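You operate a simulated robot arm through the tools that you are given. There is no shell and no other tool. Be economical: measure what you need, move in short steps, check, and stop when the job is done.

Carry out the task below with a simulated two-armed robot. There is one attempt and no reset: what you move stays moved.

Task
Unpack the wash bag: white bottle on the shelf above, blue bottle on the cabinet top; then zip it shut.
Fine: the shelf over the laundry cabinet; hold the bag steady with the other hand for each bottle and for the zip. Set down upright: what you pick out.

The check looks at the end state, three seconds after you hand in, the way a careful person would. Anything else that was tipped, shoved, dropped, spilled or broken makes it a failure.

Robot
Two 7-joint arms with two-finger parallel grippers on one trunk, on a base that drives. Base frame: it is fixed to the floor where the robot stands at the start and does not move with it; the origin is under the middle of the robot, x ahead of it, y to its left, z up; the surface under the hand at the start is at about z = 780. Lengths are in mm, angles in degrees, forces in N, time in s.
The left shoulder is at the start at [60, 143, 926], the right one opposite. With the tool pointing down near the work surface each hand reaches from about 320 to 740 mm from the robot's upright axis, wherever it stands, measured 20 degrees to its own side. Places, roughly: flap of the green wash bag [600, 0, 1000]; shelf over the laundry cabinet [700, 100, 1200]; top of the laundry cabinet [600, 200, 800]; wash bag (26x12x14 cm) [500, 0, 800]; zip of the green wash bag [500, 0, 900]. Payload 1.57 kg a hand.
The tool frame of a hand sits at the grasp point between the pads (the TCP): z along the fingers, y along the line on which they close. The tips reach 30 mm beyond it. The gripper opens to 110 mm. The fingers are 24 mm wide and 12 mm thick; the gripper's body (48 by 112 mm) begins 78 mm behind the TCP.
Orientation is that of the tool frame in the base frame, as a unit quaternion [w, x, y, z]. With the fingers straight down and closing along the base's y, the tool's x points along the base's -x, its y along +y and its z along -z.

Tools
- The arms move only by the tool move_arm. It takes "left_plan", "right_plan" or both (then of equal length, played together; a hand with none holds still); each is a list of rows, each an object (a shift or turn left out is 0, a gripper value left out holds the last) with "angular": the turn, a rotation vector about the base's x, y, z in units of 5 degrees (1.0 is 5 degrees), a list of three; "linear": the shift along the base's x, y, z in units of 40 mm (1.0 is 40 mm), a list of three; "jaw": the opening, from 0 (shut) to 1 (fully open). In form: [{"angular": [ax, ay, az], "linear": [tx, ty, tz], "jaw": jaw}, ...]. A call has 1 to 20 rows; each row shifts and turns the commanded pose from where the row before left it. A call with a number of a shift or a turn outside -1 to 1 is refused whole. A row lasts 0.2 s, in which the tool goes at most 50 mm and 8.6 degrees; a call with a longer step from one row to the next is refused whole, and so is a gripper value outside its range. Where a pose cannot be reached the arm comes as near as it can. A force on the tool above 40 N (or 10 N above the force at the start of the call, whichever is more), or a blocked arm, ends the call early, and 0.2 s more pass. The fingers move at their own pace (about 45 mm/s each) and stop on an object; they squeeze with about 32 N. The grip force told is the motor's: it shows also when the fingers shut on nothing. Time passes only in rows, and 0.2 s behind the last, so rows that do not move let the fingers close. The reply holds the time, the measured pose of the TCP, the force on the tool along the base axes, the opening and the grip force, in the units named above and with some noise, with the torque about the TCP (base axes, N m) and any sound that the robot's microphone picked up.
- Cameras (640 x 400 px; columns grow to the right, rows downward): "scene" is now at [57.1, -4.4, 1553]; the picture's right is [-0.02, -1.00, 0.00], its down [-0.59, 0.01, -0.80] and it looks along [0.80, -0.02, -0.59] (base axes); focal length 286 px, centre (320, 200). "left" rides on the left gripper at [70, -16, -141] in its tool frame; the picture's right is [0.23, 0.97, 0.00], its down [-0.85, 0.20, -0.48] and it looks along [-0.47, 0.11, 0.88] (tool axes); focal length 222 px, centre (320, 200). "right" rides on the right gripper at [70, 16, -141] in its tool frame; the picture's right is [-0.23, 0.97, 0.00], its down [-0.86, -0.20, -0.48] and it looks along [-0.47, -0.11, 0.88] (tool axes); focal length 222 px, centre (320, 200). There is no depth. A picture from a camera that has moved, and an enlarged one, comes with that camera's place and axes in the base frame and with its lens.
- grab_frame(camera): a new picture of that camera. No time passes.
- lift_body(by): slides the trunk up (or, below 0, down) by that many mm; the arms and the scene camera ride with it, the base frame stays. It gives what a move gives, with no picture.
- roll_base(legs): drives the robot by 1 to 6 legs, each [ahead, left, turn to the left] in mm, mm and degrees, along the robot's own axes; the way and the turn of a leg run together, so that a leg with both is an arc; at most 1500 mm and 180 degrees a leg. The arms and the cameras ride along, it lands a little off, and it stops where it bumps. It gives what a move gives.
- turn_head(pan, tilt): turns the head with the scene camera to pan (to the left, within 86 degrees either way) and tilt (down, from -29 to 69), counted from straight ahead of the robot. It gives what a move gives.
- enlarge(camera, box): a new picture of the part [left, top, right, bottom] of that camera's present view, enlarged. No time passes.
- finish_job(): hands the job in; it is judged then, once.

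Go step by step. Nothing tells you exact positions but the pictures and the camera data: compare them with the known pose of the tool, close in by small moves and look again before you grip or let go. The budget is 120 turns and 100 pictures, counting those below and the enlarged ones. Unless the task says otherwise, let go and move clear before handing in.

The tools are called after "Emit:" as a command line: name --argument value ..., lists and objects as JSON in quotes. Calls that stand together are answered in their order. move_arm: Moves the arms, as the interface text tells. Its arguments: {"type":"object","properties":{"left_plan":{"type":"array"},"right_plan":{"type":"array"}},"required":[]} The other tools are called the same way: lift_body (by) slides the trunk up or down; roll_base (legs) drives the base; turn_head (pan, tilt) turns the head that bears the scene camera; grab_frame (camera) takes a picture; enlarge (camera, box) takes an enlarged picture of a part of a camera's view; finish_job () hands the job in.

At the start:

```text
time_s: 0.0
left_eef_pos: [532.2, 95.6, 1001.4]
left_tool_rot: [0.0, 0.001, 1.0, 0.0]
left_contact_force: [0.3, -1.0, 0.8]
left_wrist_torque: [0.0, 0.01, 0.0]
left_opening: 110.0
left_grasp_force: 0.1
right_eef_pos: [484.8, -343.1, 1000.3]
right_tool_rot: [0.0, 0.001, 1.0, 0.0]
right_contact_force: [-0.7, -0.1, -1.0]
right_wrist_torque: [0.0, 0.02, -0.02]
right_opening: 109.9
right_grasp_force: 0.1
trunk travel left (down, up): [-525.0, 65.0]
robot x, y, heading: [-1.9, -0.9, 0.2]
head pan, tilt: [-1.1, 36.5]
```

scene: 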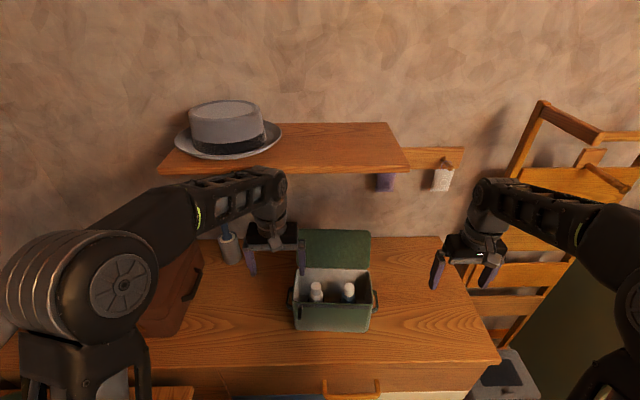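
right: 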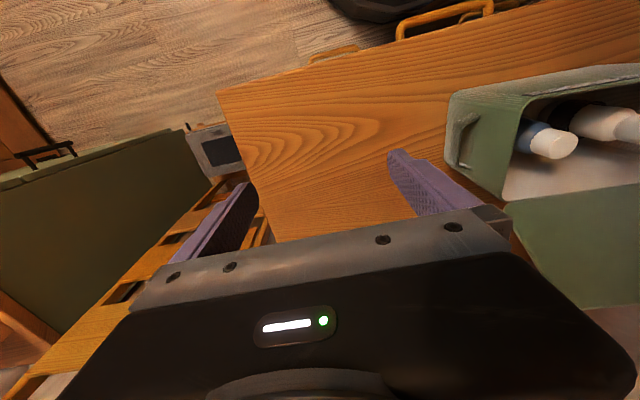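
left: 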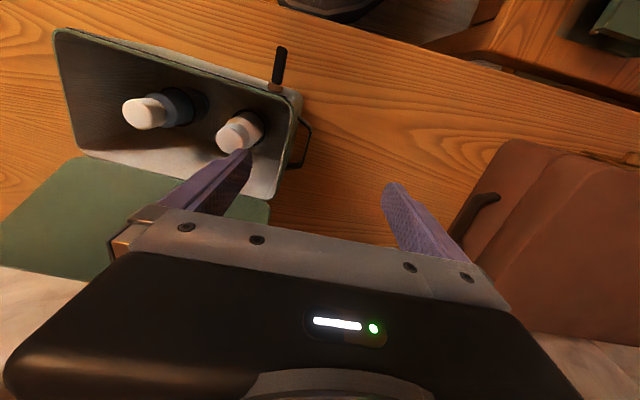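

I see the open green bag with two bottles in it, its flap up behind, a shelf with a hat above, and some things on the cabinet. I'll look closer at the bag and the shelf first.

Emit:
enlarge --camera "scene" --box '[270, 220, 400, 340]'

Emit:
enlarge --camera "scene" --box '[150, 90, 470, 290]'

```text
3.33 times, centred on (335, 280) of scene
camera zoom: at [57.1, -4.4, 1553.0], right [-0.02, -1.0, 0.0], down [-0.59, 0.01, -0.8], along [0.8, -0.02, -0.59], focal length 952 px, centre (270, -67)
```

zoom: 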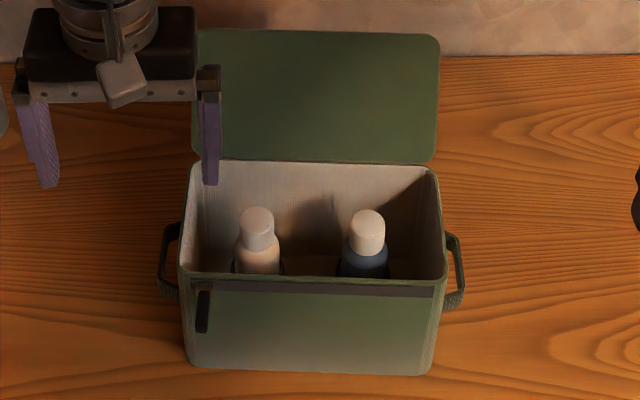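

```text
2.00 times, centred on (310, 190) of scene
camera zoom: at [57.1, -4.4, 1553.0], right [-0.02, -1.0, 0.0], down [-0.59, 0.01, -0.8], along [0.8, -0.02, -0.59], focal length 572 px, centre (340, 220)
```

zoom: 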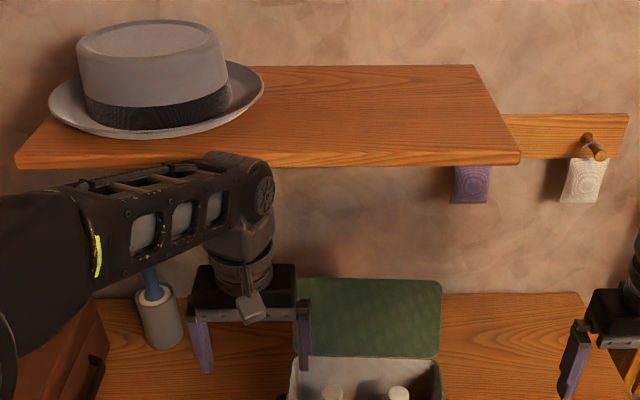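

Emit:
enlarge --camera "left" --box '[40, 20, 330, 201]'

Emit:
enlarge --camera "right" --box '[430, 50, 640, 181]'

```text
2.21 times, centred on (185, 110) of left
camera zoom: at [463.1, 79.1, 1140.7], right [-0.23, 0.97, 0.0], down [0.85, 0.2, 0.48], along [0.47, 0.11, -0.88], focal length 490 px, centre (618, 398)
```

zoom: 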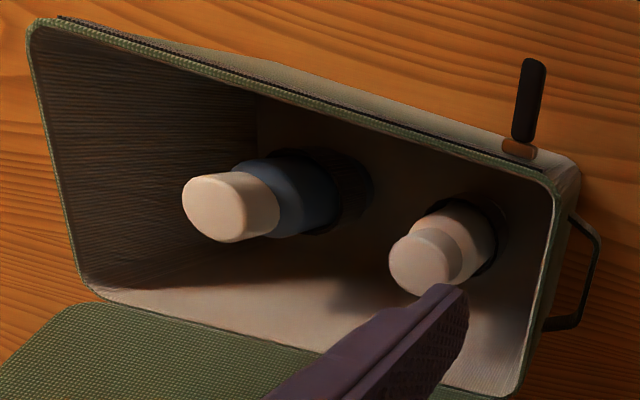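

```text
3.05 times, centred on (535, 116) of right
camera zoom: at [415.0, -324.7, 1140.2], right [0.23, 0.97, 0.0], down [0.86, -0.2, 0.48], along [0.47, -0.11, -0.88], focal length 677 px, centre (-335, 458)
```

zoom: 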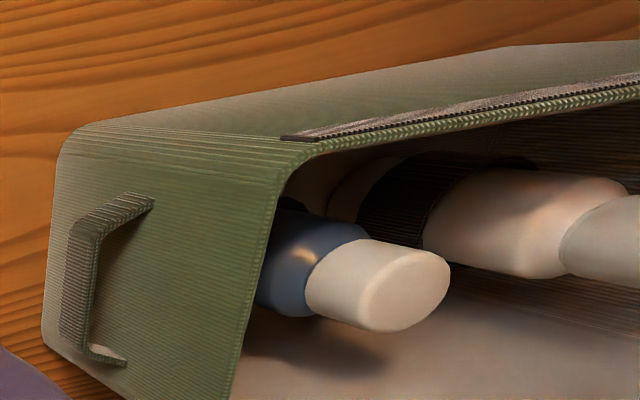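

The white bottle is the left one (cap about [547,-5,893]), the blue is the right one (cap about [544,-98,893]). The right handle is a flat loop near [532,-177,857]. I'll turn the right hand to point left so that it can clamp that handle from the side.

Emit:
move_arm --right_plan '[{"angular": [1, 0, 0], "linear": [0.05, 0.1, 0]}, {"angular": [1, 0, 0], "linear": [0.05, 0.1, 0]}, {"angular": [1, 0, 0], "linear": [0.05, 0.1, 0]}, {"angular": [1, 0, 0], "linear": [0.05, 0.1, 0]}, {"angular": [1, 0, 0], "linear": [0.05, 0.1, 0]}, {"angular": [1, 0, 0], "linear": [0.05, 0.1, 0]}, {"angular": [1, 0, 0], "linear": [0.05, 0.1, 0]}, {"angular": [1, 0, 0], "linear": [0.05, 0.1, 0]}, {"angular": [1, 0, 0], "linear": [0.05, 0.1, 0]}, {"angular": [1, 0, 0], "linear": [0.05, 0.1, 0]}, {"angular": [1, 0, 0], "linear": [0.05, 0.1, 0]}, {"angular": [1, 0, 0], "linear": [0.05, 0.1, 0]}, {"angular": [1, 0, 0], "linear": [0.05, 0.1, 0]}, {"angular": [1, 0, 0], "linear": [0.05, 0.1, 0]}, {"angular": [1, 0, 0], "linear": [0.05, 0.1, 0]}, {"angular": [1, 0, 0], "linear": [0.05, 0.1, 0]}, {"angular": [1, 0, 0], "linear": [0.05, 0.1, 0]}, {"angular": [1, 0, 0], "linear": [0.05, 0.1, 0], "jaw": 0.55}]'

```text
time_s: 3.8
left_eef_pos: [531.5, 95.5, 1000.4]
left_tool_rot: [0.0, 0.0, 1.0, 0.0]
left_contact_force: [0.2, -0.3, -0.1]
left_wrist_torque: [0.03, 0.0, -0.03]
left_opening: 109.8
left_grasp_force: 0.0
right_eef_pos: [503.1, -307.0, 1002.1]
right_tool_rot: [0.002, 0.001, 0.924, 0.383]
right_contact_force: [0.5, -0.8, 0.2]
right_wrist_torque: [0.01, 0.0, 0.02]
right_opening: 76.2
right_grasp_force: 0.2
right hand out of reach, approached as far as the arm can: row 10, 11, 12, 13, 14, 15, 16, 17, 18
trunk travel left (down, up): [-525.0, 65.0]
robot x, y, heading: [-0.1, 1.0, 0.1]
head pan, tilt: [-1.1, 36.5]
```

Emit:
grab_frame --camera "scene"

Emit:
grab_frame --camera "right"

```text
92 pictures are left
camera scene: at [57.1, -4.5, 1553.0], right [-0.02, -1.0, 0.0], down [-0.59, 0.01, -0.8], along [0.8, -0.02, -0.59], focal length 286 px, centre (320, 200)
```

scene: 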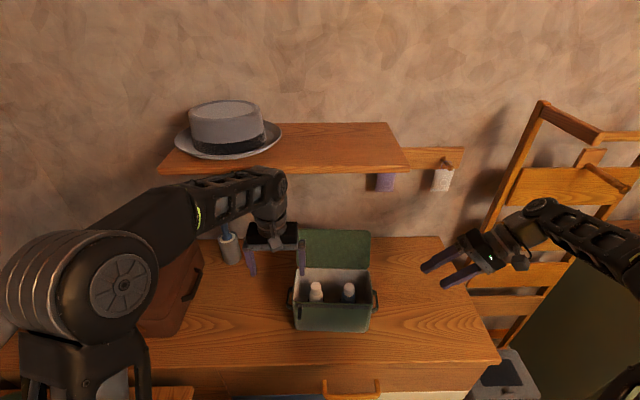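

```text
91 pictures are left
camera right: at [433.1, -393.7, 1110.9], right [0.23, 0.69, 0.69], down [0.85, -0.48, 0.2], along [0.47, 0.54, -0.7], focal length 222 px, centre (320, 200)
```

right: 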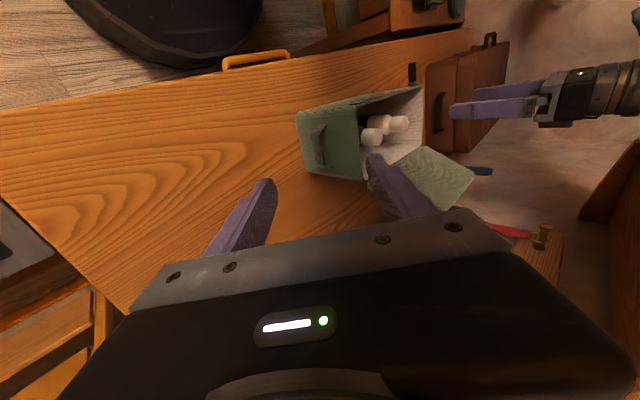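

Emit:
move_arm --right_plan '[{"linear": [0.2, 0.8, -0.6], "jaw": 0.45}, {"linear": [0.2, 0.8, -0.6]}, {"angular": [1, 0, 0]}, {"angular": [1, 0, 0]}, {"angular": [1, 0, 0]}, {"angular": [1, 0, 0]}, {"angular": [1, 0, 0]}]'

```text
time_s: 5.4
left_eef_pos: [531.7, 94.0, 998.9]
left_tool_rot: [0.0, -0.001, 1.0, 0.0]
left_contact_force: [0.0, 0.0, 0.8]
left_wrist_torque: [0.0, 0.0, 0.0]
left_opening: 109.8
left_grasp_force: 0.0
right_eef_pos: [519.7, -241.3, 952.6]
right_tool_rot: [0.001, 0.0, 0.819, 0.574]
right_contact_force: [-0.4, 0.3, 0.2]
right_wrist_torque: [-0.01, -0.01, 0.0]
right_opening: 49.4
right_grasp_force: 0.1
trunk travel left (down, up): [-525.0, 65.0]
robot x, y, heading: [-1.0, 0.7, -0.1]
head pan, tilt: [-1.1, 36.5]
```

Emit:
move_arm --right_plan '[{"linear": [0.1, -0.2, -0.9]}, {"linear": [0.1, -0.1, -0.9]}, {"angular": [1, 0, 0]}, {"angular": [1, 0, 0]}]'

Emit:
grab_frame --camera "right"

Emit:
enlarge --camera "scene" --box '[280, 220, 480, 345]'

```text
time_s: 6.4
left_eef_pos: [532.4, 94.9, 999.4]
left_tool_rot: [-0.001, 0.0, 1.0, 0.0]
left_contact_force: [-0.5, -0.7, 0.3]
left_wrist_torque: [0.0, -0.03, 0.0]
left_opening: 110.1
left_grasp_force: 0.2
right_eef_pos: [527.7, -254.3, 882.4]
right_tool_rot: [0.002, 0.0, 0.806, 0.592]
right_contact_force: [-0.1, 0.3, 0.7]
right_wrist_torque: [-0.01, 0.0, 0.05]
right_opening: 49.2
right_grasp_force: 0.0
right hand out of reach, approached as far as the arm can: row 4
trunk travel left (down, up): [-525.0, 65.0]
robot x, y, heading: [0.5, -3.9, 0.1]
head pan, tilt: [-1.1, 36.5]
```

```text
90 pictures are left
camera right: at [457.5, -382.4, 939.1], right [0.23, 0.29, 0.93], down [0.85, -0.52, -0.05], along [0.47, 0.8, -0.37], focal length 222 px, centre (320, 200)
```

right: 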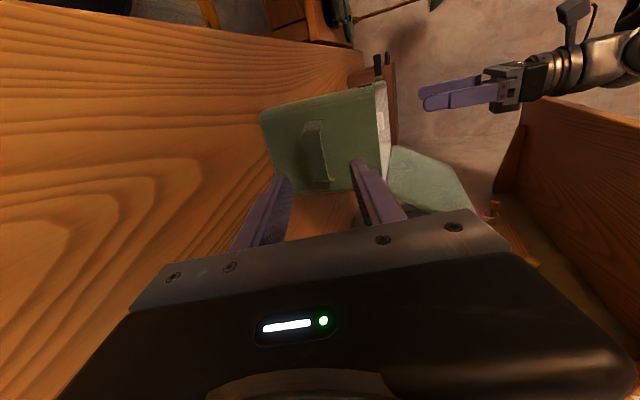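

```text
3.20 times, centred on (380, 282) of scene
camera zoom: at [57.2, -4.7, 1553.0], right [-0.02, -1.0, 0.0], down [-0.59, 0.01, -0.8], along [0.8, -0.02, -0.59], focal length 914 px, centre (128, -64)
```

zoom: 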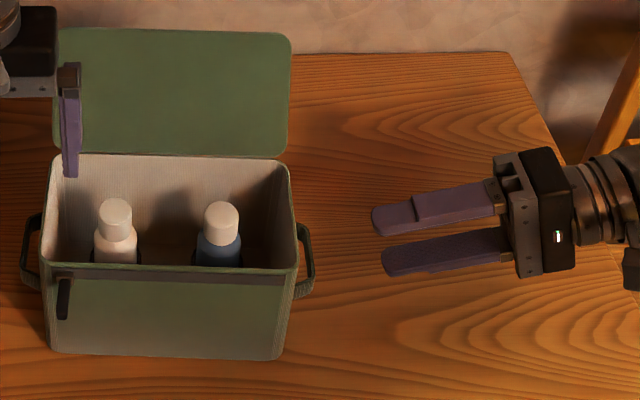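

Emit:
enlarge --camera "right" --box '[220, 70, 420, 195]'

```text
3.20 times, centred on (320, 132) of right
camera zoom: at [457.5, -382.4, 939.1], right [0.23, 0.29, 0.93], down [0.85, -0.52, -0.05], along [0.47, 0.8, -0.37], focal length 711 px, centre (320, 416)
```

zoom: 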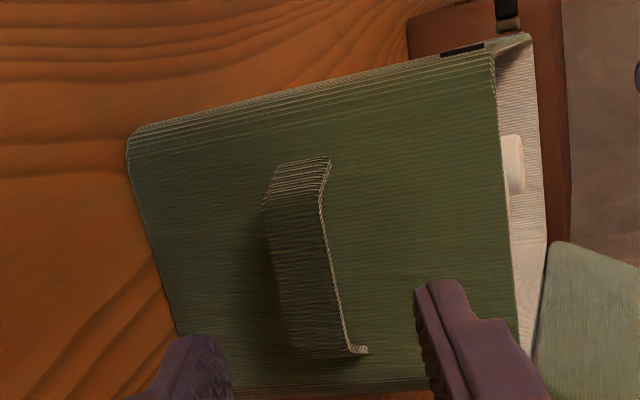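

Emit:
move_arm --right_plan '[{"linear": [0, 0.2, -0.28]}, {"linear": [0, 0.6, -0.15]}, {"linear": [0, 0.6, -0.1]}]'

Emit:
enlarge --camera "right" --box '[200, 50, 440, 200]'

Emit:
enlarge --camera "scene" --box '[280, 220, 480, 345]'

```text
time_s: 7.2
left_eef_pos: [531.9, 94.5, 999.9]
left_tool_rot: [0.0, 0.0, 1.0, 0.0]
left_contact_force: [0.0, -0.1, -0.3]
left_wrist_torque: [0.0, 0.04, -0.02]
left_opening: 110.1
left_grasp_force: 0.1
right_eef_pos: [527.1, -198.1, 860.6]
right_tool_rot: [0.001, 0.001, 0.807, 0.591]
right_contact_force: [-0.8, 0.5, 0.5]
right_wrist_torque: [-0.01, 0.01, -0.01]
right_opening: 49.4
right_grasp_force: 0.1
trunk travel left (down, up): [-525.0, 65.0]
robot x, y, heading: [-5.6, -1.5, -0.1]
head pan, tilt: [-1.1, 36.5]
```

```text
2.67 times, centred on (320, 125) of right
camera zoom: at [456.9, -326.2, 917.6], right [0.23, 0.29, 0.93], down [0.85, -0.52, -0.04], along [0.47, 0.8, -0.37], focal length 592 px, centre (320, 400)
```

zoom: 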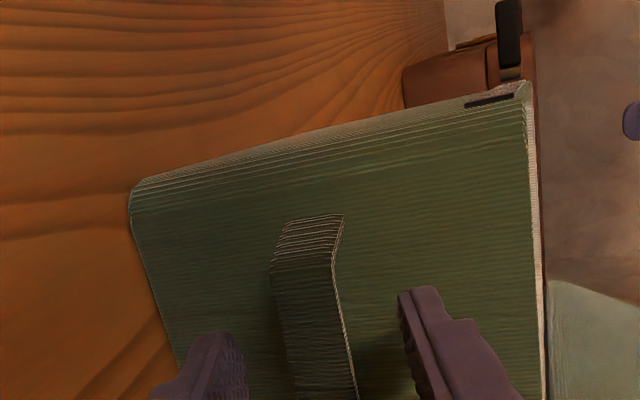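

```text
3.20 times, centred on (380, 282) of scene
camera zoom: at [57.2, -4.3, 1553.0], right [-0.02, -1.0, 0.0], down [-0.59, 0.01, -0.8], along [0.8, -0.02, -0.59], focal length 914 px, centre (128, -64)
```

zoom: 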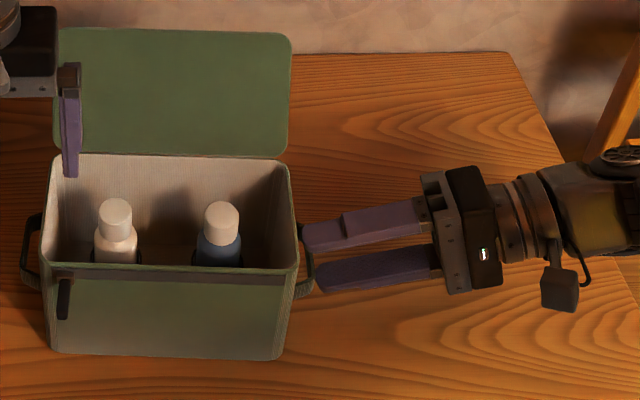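

Emit:
move_arm --right_plan '[{"jaw": 0.3, "linear": [0, 0.05, -0.05]}, {"linear": [0, 0.1, -0.05]}, {"linear": [0, 0.1, 0]}]'

Emit:
enlarge --camera "right" --box '[200, 80, 440, 230]'

```text
time_s: 8.0
left_eef_pos: [533.0, 95.4, 999.5]
left_tool_rot: [0.0, 0.0, 1.0, 0.0]
left_contact_force: [0.3, -0.5, -0.1]
left_wrist_torque: [-0.02, 0.0, -0.01]
left_opening: 109.8
left_grasp_force: 0.1
right_eef_pos: [526.5, -187.6, 855.9]
right_tool_rot: [0.001, -0.001, 0.806, 0.592]
right_contact_force: [-0.1, 0.1, 0.3]
right_wrist_torque: [-0.01, 0.0, -0.02]
right_opening: 33.0
right_grasp_force: 0.1
trunk travel left (down, up): [-525.0, 65.0]
robot x, y, heading: [0.6, 1.7, -0.1]
head pan, tilt: [-1.1, 36.5]
```

```text
2.67 times, centred on (320, 155) of right
camera zoom: at [456.0, -316.1, 913.0], right [0.23, 0.29, 0.93], down [0.85, -0.52, -0.04], along [0.47, 0.8, -0.37], focal length 592 px, centre (320, 320)
```

zoom: 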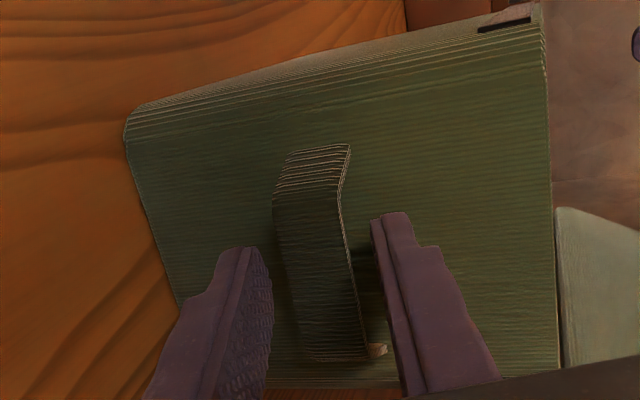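

Both fingertips straddle the strap of the handle. I'll close the right hand gently on it.

Emit:
move_arm --right_plan '[{"jaw": 0.1}, {"jaw": 0.0}, {"jaw": 0.0}, {"jaw": 0.0}]'

Emit:
enlarge --camera "right" --box '[200, 80, 440, 230]'

```text
time_s: 9.0
left_eef_pos: [531.3, 96.1, 999.6]
left_tool_rot: [0.0, 0.0, 1.0, 0.001]
left_contact_force: [-0.5, 0.4, 0.2]
left_wrist_torque: [0.01, -0.01, 0.02]
left_opening: 110.0
left_grasp_force: 0.1
right_eef_pos: [525.3, -187.5, 857.4]
right_tool_rot: [0.001, 0.0, 0.807, 0.591]
right_contact_force: [-1.2, -1.0, 3.7]
right_wrist_torque: [0.08, 0.52, 0.01]
right_opening: 19.4
right_grasp_force: 31.6
trunk travel left (down, up): [-525.0, 65.0]
robot x, y, heading: [-1.5, 1.3, -0.1]
head pan, tilt: [-1.1, 36.5]
```

```text
2.67 times, centred on (320, 155) of right
camera zoom: at [455.7, -316.0, 913.3], right [0.23, 0.29, 0.93], down [0.85, -0.52, -0.05], along [0.47, 0.8, -0.37], focal length 592 px, centre (320, 320)
```

zoom: 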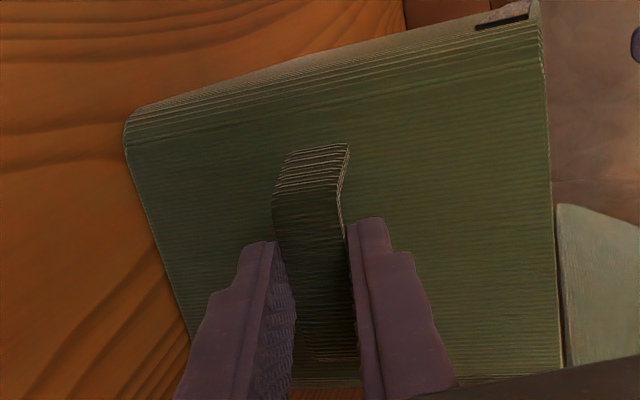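

Emit:
move_arm --left_plan '[{"linear": [0.1, -0.9, 0], "jaw": 0.65}, {"linear": [0.1, -0.9, 0]}, {"linear": [0.1, -0.7, 0]}, {}]'

Emit:
grab_frame --camera "left"

Emit:
enlarge --camera "scene" --box '[260, 210, 420, 310]'

```text
time_s: 10.0
left_eef_pos: [546.0, -3.9, 999.5]
left_tool_rot: [0.001, 0.0, 1.0, 0.0]
left_contact_force: [0.4, 1.2, 0.2]
left_wrist_torque: [-0.05, -0.01, -0.03]
left_opening: 71.4
left_grasp_force: 0.0
right_eef_pos: [526.0, -186.5, 857.5]
right_tool_rot: [0.001, 0.001, 0.806, 0.592]
right_contact_force: [-1.9, 2.2, 6.8]
right_wrist_torque: [0.17, 0.78, 0.08]
right_opening: 19.2
right_grasp_force: 31.5
trunk travel left (down, up): [-525.0, 65.0]
robot x, y, heading: [-0.5, -2.9, -0.0]
head pan, tilt: [-1.1, 36.5]
```

```text
83 pictures are left
camera left: at [476.4, -20.1, 1140.8], right [-0.23, 0.97, 0.0], down [0.85, 0.2, 0.48], along [0.47, 0.11, -0.88], focal length 222 px, centre (320, 200)
```

left: 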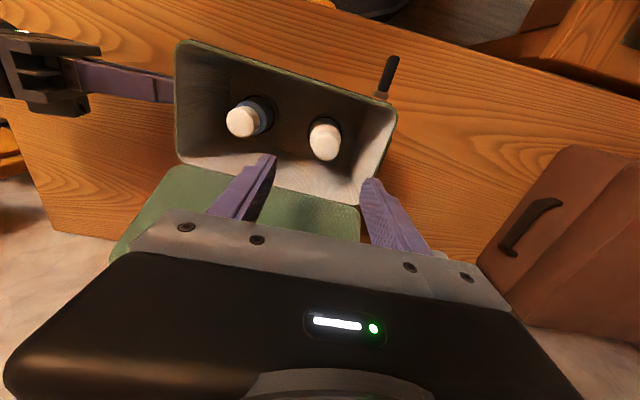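

```text
4.00 times, centred on (340, 260) of scene
camera zoom: at [56.3, -4.1, 1553.0], right [-0.02, -1.0, 0.0], down [-0.59, 0.01, -0.8], along [0.8, -0.02, -0.59], focal length 1143 px, centre (240, -40)
```

zoom: 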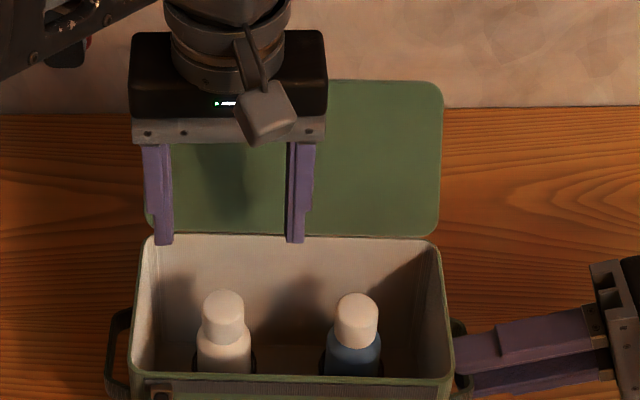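

Emit:
move_arm --left_plan '[{"linear": [-0.05, 0.07, -0.6]}, {"linear": [0, 0, -0.8]}]'

Emit:
grab_frame --camera "left"

Emit:
enlarge --camera "scene" --box '[260, 230, 420, 330]'

```text
time_s: 10.6
left_eef_pos: [540.4, -0.9, 944.2]
left_tool_rot: [0.0, 0.001, 1.0, 0.0]
left_contact_force: [-0.2, 0.1, 0.6]
left_wrist_torque: [0.0, 0.01, -0.04]
left_opening: 71.6
left_grasp_force: 0.2
right_eef_pos: [526.5, -186.2, 855.8]
right_tool_rot: [0.001, 0.0, 0.807, 0.591]
right_contact_force: [-1.2, 2.0, 7.2]
right_wrist_torque: [0.2, 0.73, -0.07]
right_opening: 19.7
right_grasp_force: 32.6
trunk travel left (down, up): [-525.0, 65.0]
robot x, y, heading: [0.1, -2.7, -0.3]
head pan, tilt: [-1.1, 36.5]
```

```text
81 pictures are left
camera left: at [470.6, -16.7, 1085.6], right [-0.23, 0.97, 0.0], down [0.85, 0.2, 0.48], along [0.47, 0.11, -0.88], focal length 222 px, centre (320, 200)
```

left: 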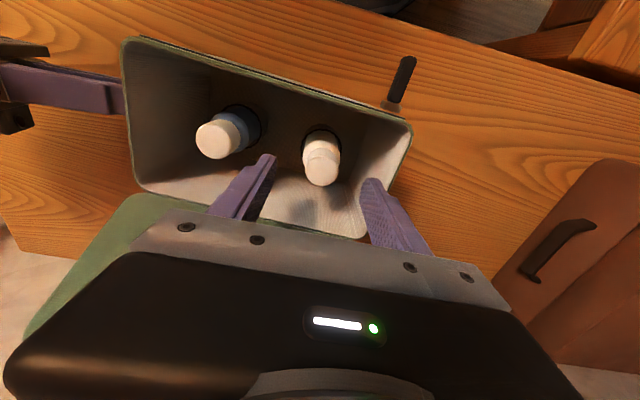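

```text
4.00 times, centred on (340, 280) of scene
camera zoom: at [56.6, -4.1, 1553.1], right [-0.02, -1.0, 0.0], down [-0.59, 0.01, -0.8], along [0.8, -0.02, -0.59], focal length 1143 px, centre (240, -120)
```

zoom: 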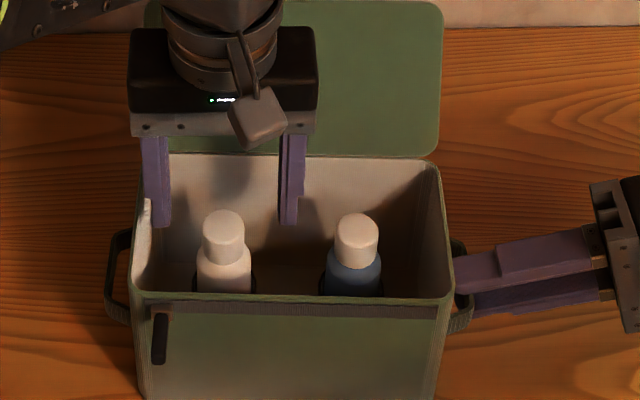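

Emit:
move_arm --left_plan '[{"linear": [0, 0, 0], "jaw": 0.52}, {"linear": [0, 0, 0]}, {"linear": [0, -0.03, -0.5]}, {"linear": [0, 0, -0.5]}]'

Emit:
grab_frame --camera "left"

Emit:
enlarge --camera "scene" --box '[260, 230, 420, 330]'

```text
time_s: 11.6
left_eef_pos: [542.5, -4.1, 902.5]
left_tool_rot: [0.0, 0.0, 1.0, 0.0]
left_contact_force: [-0.2, -0.6, -0.8]
left_wrist_torque: [0.04, 0.01, -0.03]
left_opening: 57.1
left_grasp_force: 0.0
right_eef_pos: [525.5, -187.1, 856.3]
right_tool_rot: [0.002, 0.001, 0.806, 0.591]
right_contact_force: [0.7, 1.4, 7.4]
right_wrist_torque: [-0.26, -0.17, 0.14]
right_opening: 19.5
right_grasp_force: 31.7
trunk travel left (down, up): [-525.0, 65.0]
robot x, y, heading: [-0.8, 3.0, 0.0]
head pan, tilt: [-1.1, 36.5]
```

```text
79 pictures are left
camera left: at [473.2, -18.7, 1043.8], right [-0.23, 0.97, 0.0], down [0.85, 0.2, 0.48], along [0.47, 0.11, -0.88], focal length 222 px, centre (320, 200)
```

left: 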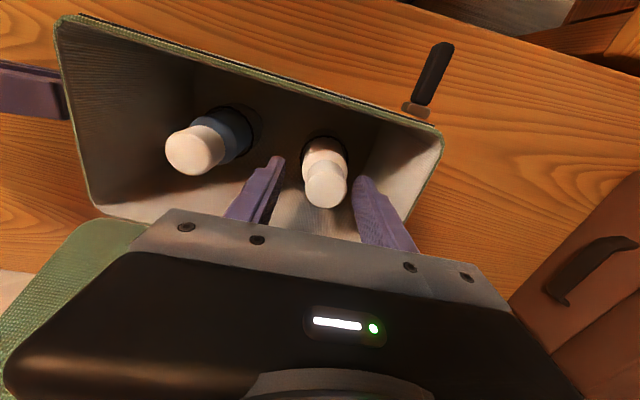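

```text
4.00 times, centred on (340, 280) of scene
camera zoom: at [56.6, -4.2, 1553.1], right [-0.02, -1.0, 0.0], down [-0.59, 0.01, -0.8], along [0.8, -0.02, -0.59], focal length 1143 px, centre (240, -120)
```

zoom: 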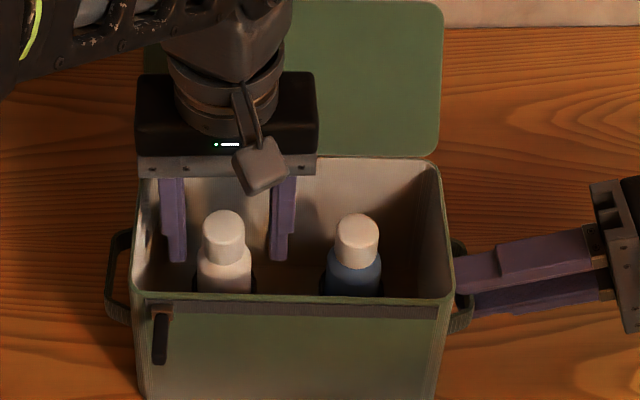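

Emit:
move_arm --left_plan '[{"linear": [0, 0.1, -0.4]}, {"linear": [0, 0, -0.6]}]'

Emit:
grab_frame --camera "left"

```text
time_s: 12.2
left_eef_pos: [543.2, -2.1, 863.9]
left_tool_rot: [0.001, 0.0, 1.0, 0.0]
left_contact_force: [-0.6, 0.9, -0.4]
left_wrist_torque: [-0.03, 0.05, -0.01]
left_opening: 57.3
left_grasp_force: 0.0
right_eef_pos: [525.9, -186.2, 856.4]
right_tool_rot: [0.002, 0.0, 0.806, 0.591]
right_contact_force: [-1.0, 0.3, 8.4]
right_wrist_torque: [0.18, 0.65, -0.03]
right_opening: 19.5
right_grasp_force: 32.2
trunk travel left (down, up): [-525.0, 65.0]
robot x, y, heading: [1.1, 1.5, -0.1]
head pan, tilt: [-1.1, 36.5]
```

```text
77 pictures are left
camera left: at [474.5, -17.1, 1005.3], right [-0.23, 0.97, 0.0], down [0.85, 0.2, 0.48], along [0.47, 0.11, -0.88], focal length 222 px, centre (320, 200)
```

left: 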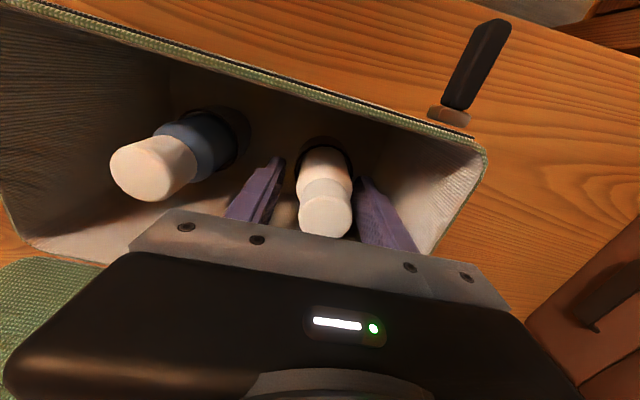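

The fingers are astride the white bottle. I'll close and lift gently while the right hand holds the bag.

Emit:
move_arm --left_plan '[{"jaw": 0.3}, {"jaw": 0.2}, {"jaw": 0.2}, {"jaw": 0.2}, {"linear": [0, 0, 0.1]}, {"linear": [0, 0, 0.2]}, {"linear": [0, 0, 0.2]}]'

Emit:
grab_frame --camera "left"

```text
time_s: 13.8
left_eef_pos: [541.7, 0.0, 883.1]
left_tool_rot: [-0.002, 0.001, 1.0, 0.001]
left_contact_force: [-4.5, 3.5, -9.3]
left_wrist_torque: [1.12, 0.92, -0.58]
left_opening: 51.0
left_grasp_force: 31.6
right_eef_pos: [526.6, -187.8, 855.2]
right_tool_rot: [0.004, 0.0, 0.807, 0.591]
right_contact_force: [4.6, -2.8, 6.4]
right_wrist_torque: [0.31, -0.86, -0.39]
right_opening: 19.0
right_grasp_force: 32.1
trunk travel left (down, up): [-525.0, 65.0]
robot x, y, heading: [0.5, 1.3, 0.4]
head pan, tilt: [-1.1, 36.5]
```

```text
76 pictures are left
camera left: at [473.1, -16.6, 1024.5], right [-0.23, 0.97, 0.0], down [0.86, 0.2, 0.48], along [0.46, 0.11, -0.88], focal length 222 px, centre (320, 200)
```

left: 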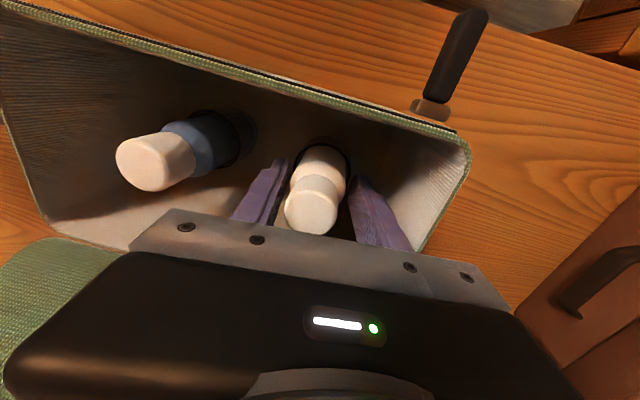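

Emit:
enlarge --camera "left" --box '[220, 110, 420, 260]'

Emit:
enlarge --camera "scene" --box '[280, 240, 400, 330]'

```text
2.67 times, centred on (320, 185) of left
camera zoom: at [473.1, -16.6, 1024.5], right [-0.23, 0.97, 0.0], down [0.86, 0.2, 0.48], along [0.46, 0.11, -0.88], focal length 592 px, centre (320, 240)
```

zoom: 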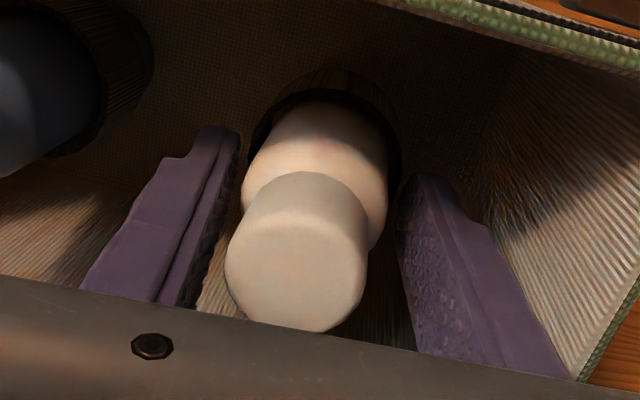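

```text
4.44 times, centred on (340, 285) of scene
camera zoom: at [57.3, -4.5, 1552.9], right [-0.02, -1.0, 0.0], down [-0.59, 0.01, -0.8], along [0.8, -0.02, -0.59], focal length 1270 px, centre (231, -178)
```

zoom: 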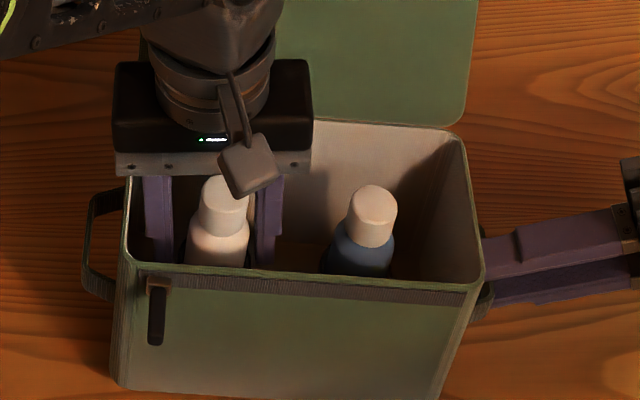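

The fingers took hold of the elastic sleeve around the bottle and lifted the bag's left side. I'll set it back down, open, and grip higher on the bottle.

Emit:
move_arm --left_plan '[{"linear": [0, 0, -0.25]}, {"linear": [0, 0, -0.25]}, {"jaw": 0.52}, {"jaw": 0.52}, {"jaw": 0.52}]'

Emit:
enlarge --camera "left" --box '[220, 110, 420, 260]'

Emit:
enlarge --camera "scene" --box '[260, 220, 420, 340]'

```text
time_s: 15.0
left_eef_pos: [543.6, 0.3, 863.6]
left_tool_rot: [0.0, 0.0, 1.0, 0.001]
left_contact_force: [0.7, 0.8, 0.2]
left_wrist_torque: [0.03, 0.02, 0.01]
left_opening: 57.2
left_grasp_force: 0.1
right_eef_pos: [526.4, -186.8, 856.9]
right_tool_rot: [0.001, 0.0, 0.806, 0.591]
right_contact_force: [-2.4, 1.9, 4.0]
right_wrist_torque: [0.11, 0.68, 0.1]
right_opening: 19.3
right_grasp_force: 32.0
trunk travel left (down, up): [-525.0, 65.0]
robot x, y, heading: [-2.1, 1.3, -0.2]
head pan, tilt: [-1.1, 36.5]
```

```text
2.67 times, centred on (320, 185) of left
camera zoom: at [473.3, -14.9, 1004.1], right [-0.23, 0.97, 0.0], down [0.85, 0.2, 0.48], along [0.47, 0.11, -0.88], focal length 592 px, centre (320, 240)
```

zoom: 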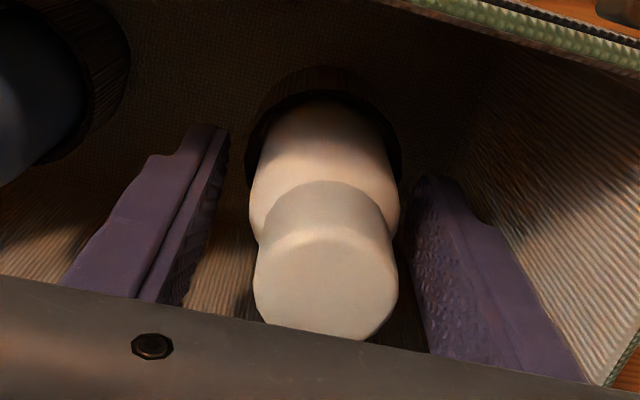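

```text
3.33 times, centred on (340, 280) of scene
camera zoom: at [56.5, -4.2, 1553.0], right [-0.02, -1.0, 0.0], down [-0.59, 0.01, -0.8], along [0.8, -0.02, -0.59], focal length 952 px, centre (253, -67)
```

zoom: 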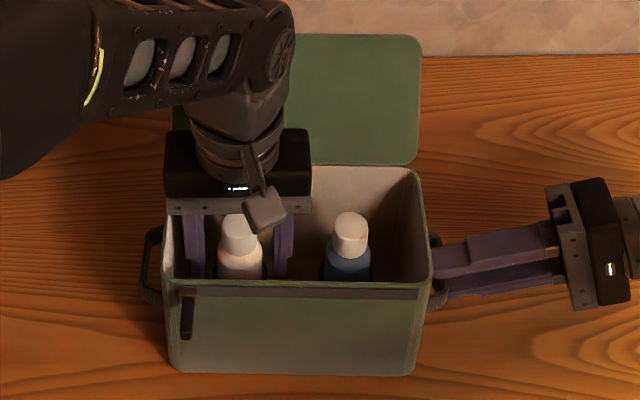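

Emit:
move_arm --left_plan '[{"linear": [0, 0.05, 0.35]}, {}, {"jaw": 0.3}, {"jaw": 0.2}, {"jaw": 0.2}, {"jaw": 0.2}]'

Emit:
enlarge --camera "left" --box '[220, 110, 420, 260]'

```text
time_s: 16.4
left_eef_pos: [541.7, 0.9, 877.8]
left_tool_rot: [0.001, 0.0, 1.0, 0.0]
left_contact_force: [-1.1, 0.1, 0.8]
left_wrist_torque: [0.04, 0.04, 0.01]
left_opening: 36.6
left_grasp_force: 32.3
right_eef_pos: [527.0, -187.2, 856.5]
right_tool_rot: [0.002, 0.001, 0.807, 0.591]
right_contact_force: [-1.2, 1.6, 5.4]
right_wrist_torque: [0.08, 0.68, -0.11]
right_opening: 19.3
right_grasp_force: 32.0
trunk travel left (down, up): [-525.0, 65.0]
robot x, y, heading: [0.1, -1.9, -0.0]
head pan, tilt: [-1.1, 36.5]
```

```text
2.67 times, centred on (320, 185) of left
camera zoom: at [473.9, -15.1, 1018.3], right [-0.23, 0.97, 0.0], down [0.85, 0.2, 0.48], along [0.47, 0.11, -0.88], focal length 592 px, centre (320, 240)
```

zoom: 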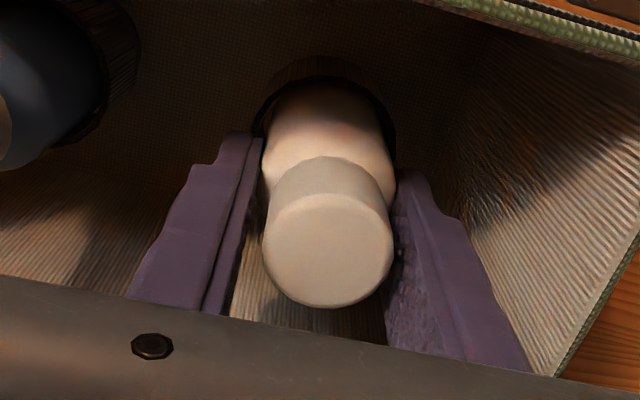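

The bottle body itself is gripped now (36.6 mm). I'll lift it straight up.

Emit:
move_arm --left_plan '[{"linear": [0, 0, 0.15]}, {"linear": [0, 0, 0.25]}, {"linear": [0, 0, 0.3]}, {"linear": [0, 0, 0.3]}]'

Emit:
enlarge --camera "scene" --box '[260, 200, 420, 340]'

```text
time_s: 17.4
left_eef_pos: [543.1, 3.0, 917.4]
left_tool_rot: [0.0, 0.0, 1.0, 0.0]
left_contact_force: [-0.3, 0.4, -1.1]
left_wrist_torque: [-0.03, 0.0, 0.0]
left_opening: 36.8
left_grasp_force: 31.5
right_eef_pos: [525.6, -188.1, 856.2]
right_tool_rot: [0.001, 0.001, 0.807, 0.591]
right_contact_force: [-1.2, -0.9, 6.8]
right_wrist_torque: [0.16, 0.62, 0.07]
right_opening: 19.3
right_grasp_force: 32.4
trunk travel left (down, up): [-525.0, 65.0]
robot x, y, heading: [1.3, -0.3, 0.3]
head pan, tilt: [-1.1, 36.5]
```

```text
2.86 times, centred on (340, 270) of scene
camera zoom: at [56.6, -4.3, 1553.0], right [-0.02, -1.0, 0.0], down [-0.59, 0.01, -0.8], along [0.8, -0.02, -0.59], focal length 816 px, centre (263, 0)
```

zoom: 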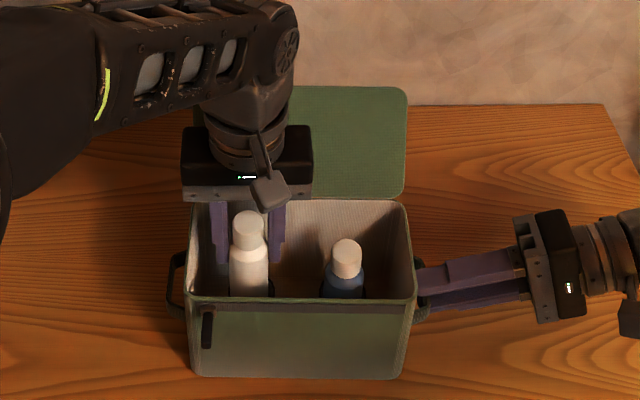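

Emit:
move_arm --left_plan '[{"linear": [0, 0, 0.7]}, {"linear": [0, 0, 0.9]}, {"linear": [0, 0, 0.9]}, {"linear": [0, 0, 0.9]}]'

Emit:
grab_frame --camera "scene"

Emit:
grab_frame --camera "left"

```text
time_s: 18.4
left_eef_pos: [541.8, 2.0, 1055.7]
left_tool_rot: [-0.001, 0.0, 1.0, 0.001]
left_contact_force: [-0.1, -0.5, -1.3]
left_wrist_torque: [0.01, 0.0, 0.0]
left_opening: 36.6
left_grasp_force: 32.4
right_eef_pos: [525.5, -187.2, 855.9]
right_tool_rot: [0.001, 0.001, 0.806, 0.592]
right_contact_force: [-2.6, -0.2, 6.3]
right_wrist_torque: [0.09, 0.59, 0.11]
right_opening: 19.2
right_grasp_force: 31.9
trunk travel left (down, up): [-525.0, 65.0]
robot x, y, heading: [2.9, 2.2, 0.1]
head pan, tilt: [-1.1, 36.5]
```

```text
69 pictures are left
camera scene: at [56.5, -4.2, 1553.0], right [-0.02, -1.0, 0.0], down [-0.59, 0.01, -0.8], along [0.8, -0.02, -0.59], focal length 286 px, centre (320, 200)
```

scene: 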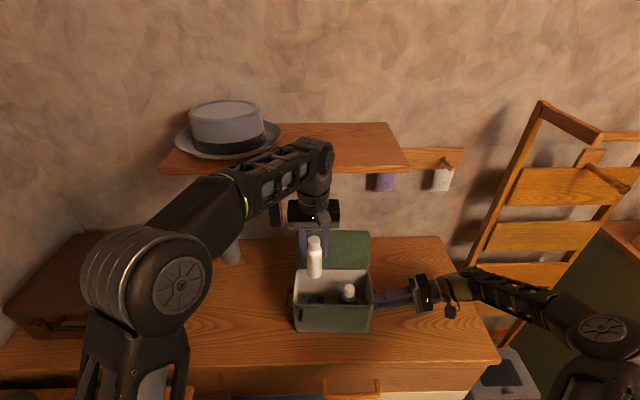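

```text
68 pictures are left
camera left: at [472.7, -13.1, 1196.3], right [-0.23, 0.97, 0.0], down [0.85, 0.2, 0.48], along [0.47, 0.11, -0.88], focal length 222 px, centre (320, 200)
```

left: 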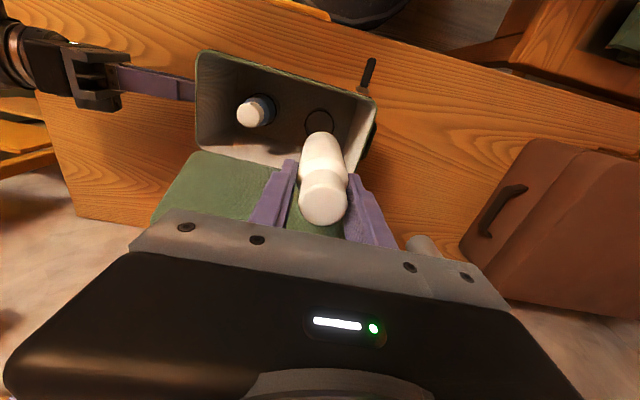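

The white bottle is out and upright. I'll stage it on the free cabinet top at the bag's left, to be regripped from the front later for the shelf.

Emit:
move_arm --left_plan '[{"linear": [-0.25, 0.8, 0]}, {"linear": [-0.25, 0.8, 0]}, {"linear": [-0.25, 0.8, 0]}, {"linear": [-0.25, 0.8, 0]}, {"linear": [-0.25, 0.8, 0]}, {"linear": [-0.25, 0.7, 0]}, {"linear": [0, 0, -0.9]}, {"linear": [0, 0, -0.9]}, {"linear": [0, 0, -0.9]}, {"linear": [0, 0, -0.9]}, {"linear": [0, 0, -0.4]}]'

Emit:
grab_frame --camera "left"

Emit:
enlarge --camera "scene" --box '[140, 210, 380, 360]'

```text
time_s: 20.8
left_eef_pos: [484.1, 191.1, 890.9]
left_tool_rot: [0.001, -0.001, 1.0, 0.0]
left_contact_force: [0.0, -0.3, -0.1]
left_wrist_torque: [0.01, 0.0, -0.01]
left_opening: 36.6
left_grasp_force: 32.4
right_eef_pos: [526.3, -188.8, 856.7]
right_tool_rot: [0.002, 0.001, 0.807, 0.591]
right_contact_force: [-1.8, 1.6, 3.9]
right_wrist_torque: [0.09, 0.52, 0.05]
right_opening: 19.1
right_grasp_force: 32.0
trunk travel left (down, up): [-525.0, 65.0]
robot x, y, heading: [3.6, -2.4, 0.1]
head pan, tilt: [-1.1, 36.5]
```

```text
67 pictures are left
camera left: at [415.1, 175.3, 1033.2], right [-0.23, 0.97, 0.0], down [0.85, 0.2, 0.48], along [0.47, 0.11, -0.88], focal length 222 px, centre (320, 200)
```

left: 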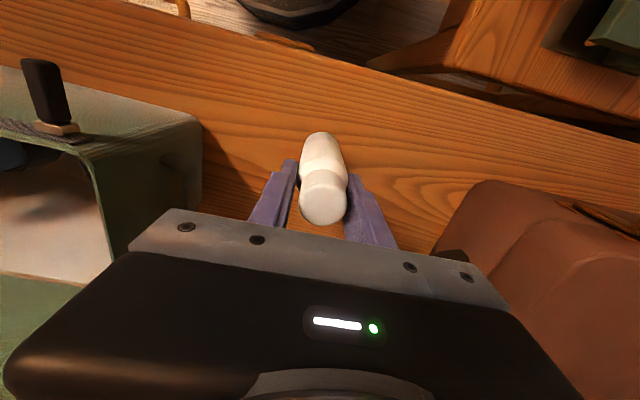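

```text
2.67 times, centred on (260, 285) of scene
camera zoom: at [56.9, -4.2, 1553.0], right [-0.02, -1.0, 0.0], down [-0.59, 0.01, -0.8], along [0.8, -0.02, -0.59], focal length 762 px, centre (480, -27)
```

zoom: 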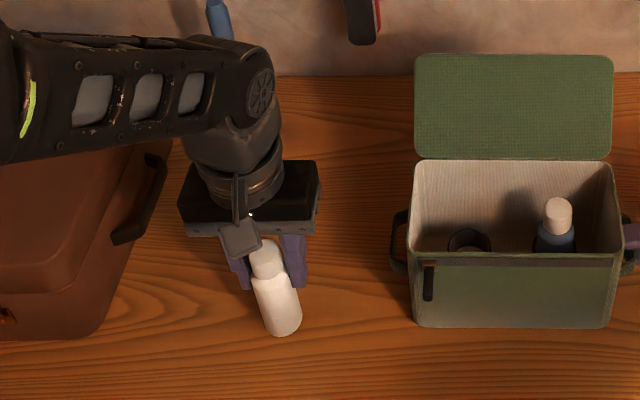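

Emit:
move_arm --left_plan '[{"linear": [0, 0, -0.15]}, {"linear": [0, 0, -0.1]}, {}]'

```text
time_s: 21.6
left_eef_pos: [484.8, 190.8, 883.9]
left_tool_rot: [0.001, -0.001, 1.0, 0.0]
left_contact_force: [-0.4, 0.4, -0.6]
left_wrist_torque: [0.01, 0.0, 0.03]
left_opening: 36.7
left_grasp_force: 31.9
right_eef_pos: [525.2, -187.1, 856.6]
right_tool_rot: [0.002, 0.001, 0.807, 0.591]
right_contact_force: [-2.9, 1.3, 2.3]
right_wrist_torque: [0.04, 0.49, 0.04]
right_opening: 19.1
right_grasp_force: 32.0
trunk travel left (down, up): [-525.0, 65.0]
robot x, y, heading: [-3.8, 0.8, -0.3]
head pan, tilt: [-1.1, 36.5]
```

Emit:
move_arm --left_plan '[{"linear": [0, 0, -0.1]}, {"linear": [0, 0, -0.08]}, {}]'

Emit:
enlarge --camera "scene" --box '[190, 270, 290, 350]'

```text
time_s: 22.4
left_eef_pos: [482.2, 189.7, 876.6]
left_tool_rot: [0.0, 0.0, 1.0, 0.0]
left_contact_force: [0.3, -0.2, -0.6]
left_wrist_torque: [-0.03, 0.0, -0.01]
left_opening: 36.8
left_grasp_force: 32.2
right_eef_pos: [524.7, -187.8, 856.1]
right_tool_rot: [0.001, 0.001, 0.806, 0.591]
right_contact_force: [-2.3, 1.6, 2.8]
right_wrist_torque: [0.09, 0.48, 0.06]
right_opening: 19.3
right_grasp_force: 32.5
trunk travel left (down, up): [-525.0, 65.0]
robot x, y, heading: [1.6, -2.9, 0.1]
head pan, tilt: [-1.1, 36.5]
```

```text
5.00 times, centred on (240, 310) of scene
camera zoom: at [56.7, -4.2, 1553.0], right [-0.02, -1.0, 0.0], down [-0.59, 0.01, -0.8], along [0.8, -0.02, -0.59], focal length 1429 px, centre (720, -350)
```

zoom: 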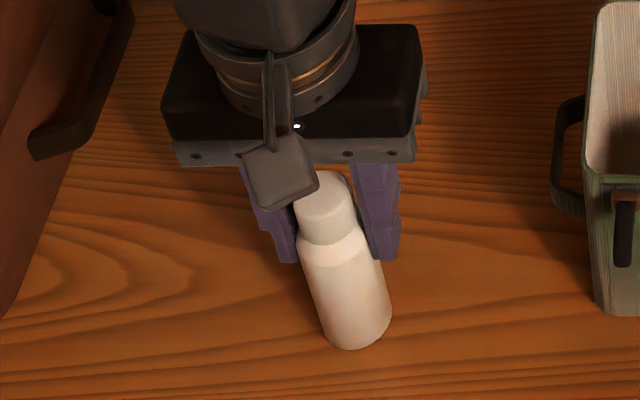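

Emit:
move_arm --left_plan '[{"linear": [0, 0, -0.05]}, {"linear": [0, 0, -0.05]}, {}]'

```text
time_s: 23.2
left_eef_pos: [483.0, 190.7, 872.9]
left_tool_rot: [0.001, 0.0, 1.0, 0.0]
left_contact_force: [0.7, -0.2, -0.4]
left_wrist_torque: [0.01, -0.02, -0.03]
left_opening: 36.5
left_grasp_force: 32.4
right_eef_pos: [525.7, -187.5, 857.4]
right_tool_rot: [0.001, 0.001, 0.806, 0.592]
right_contact_force: [-1.3, 1.6, 1.5]
right_wrist_torque: [0.1, 0.44, 0.05]
right_opening: 19.4
right_grasp_force: 31.8
trunk travel left (down, up): [-525.0, 65.0]
robot x, y, heading: [1.3, 1.4, -0.1]
head pan, tilt: [-1.1, 36.5]
```

Emit:
move_arm --left_plan '[{"linear": [0, 0, -0.05]}, {"linear": [0, 0, -0.05]}, {}]'

```text
time_s: 24.0
left_eef_pos: [483.3, 190.2, 871.1]
left_tool_rot: [0.003, 0.001, 1.0, 0.0]
left_contact_force: [0.5, 4.2, 28.2]
left_wrist_torque: [0.51, 0.42, 0.01]
left_opening: 36.7
left_grasp_force: 31.5
right_eef_pos: [525.4, -187.6, 856.2]
right_tool_rot: [0.003, 0.0, 0.806, 0.591]
right_contact_force: [-0.7, -1.2, -1.7]
right_wrist_torque: [0.11, 0.32, 0.04]
right_opening: 19.0
right_grasp_force: 31.9
trunk travel left (down, up): [-525.0, 65.0]
robot x, y, heading: [0.2, 3.2, -0.0]
head pan, tilt: [-1.1, 36.5]
```

It touched the cabinet top. Ease off, open and rise clear.

Emit:
move_arm --left_plan '[{"linear": [0, 0, 0.035]}, {"jaw": 0.5}, {"jaw": 0.55}, {"jaw": 0.55}, {"linear": [0, 0, 0.5]}, {"linear": [0, 0, 0.9]}, {"linear": [0, 0, 0.9]}, {"linear": [0, 0, 0.9]}]'

Emit:
grab_frame --camera "scene"

```text
time_s: 25.8
left_eef_pos: [479.1, 188.1, 999.5]
left_tool_rot: [0.001, 0.0, 1.0, 0.0]
left_contact_force: [-0.4, 0.5, 0.2]
left_wrist_torque: [0.01, 0.0, 0.01]
left_opening: 60.6
left_grasp_force: 0.1
right_eef_pos: [526.1, -186.7, 857.9]
right_tool_rot: [0.001, 0.0, 0.806, 0.592]
right_contact_force: [-1.2, -0.4, 1.1]
right_wrist_torque: [-0.08, 0.44, -0.15]
right_opening: 19.2
right_grasp_force: 32.2
trunk travel left (down, up): [-525.0, 65.0]
robot x, y, heading: [1.1, -0.5, -0.0]
head pan, tilt: [-1.1, 36.5]
```

```text
64 pictures are left
camera scene: at [56.6, -4.4, 1552.9], right [-0.02, -1.0, 0.0], down [-0.59, 0.01, -0.8], along [0.8, -0.02, -0.59], focal length 286 px, centre (320, 200)
```

scene: 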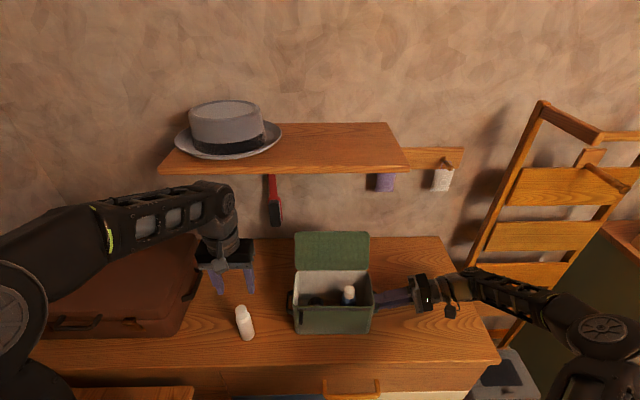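

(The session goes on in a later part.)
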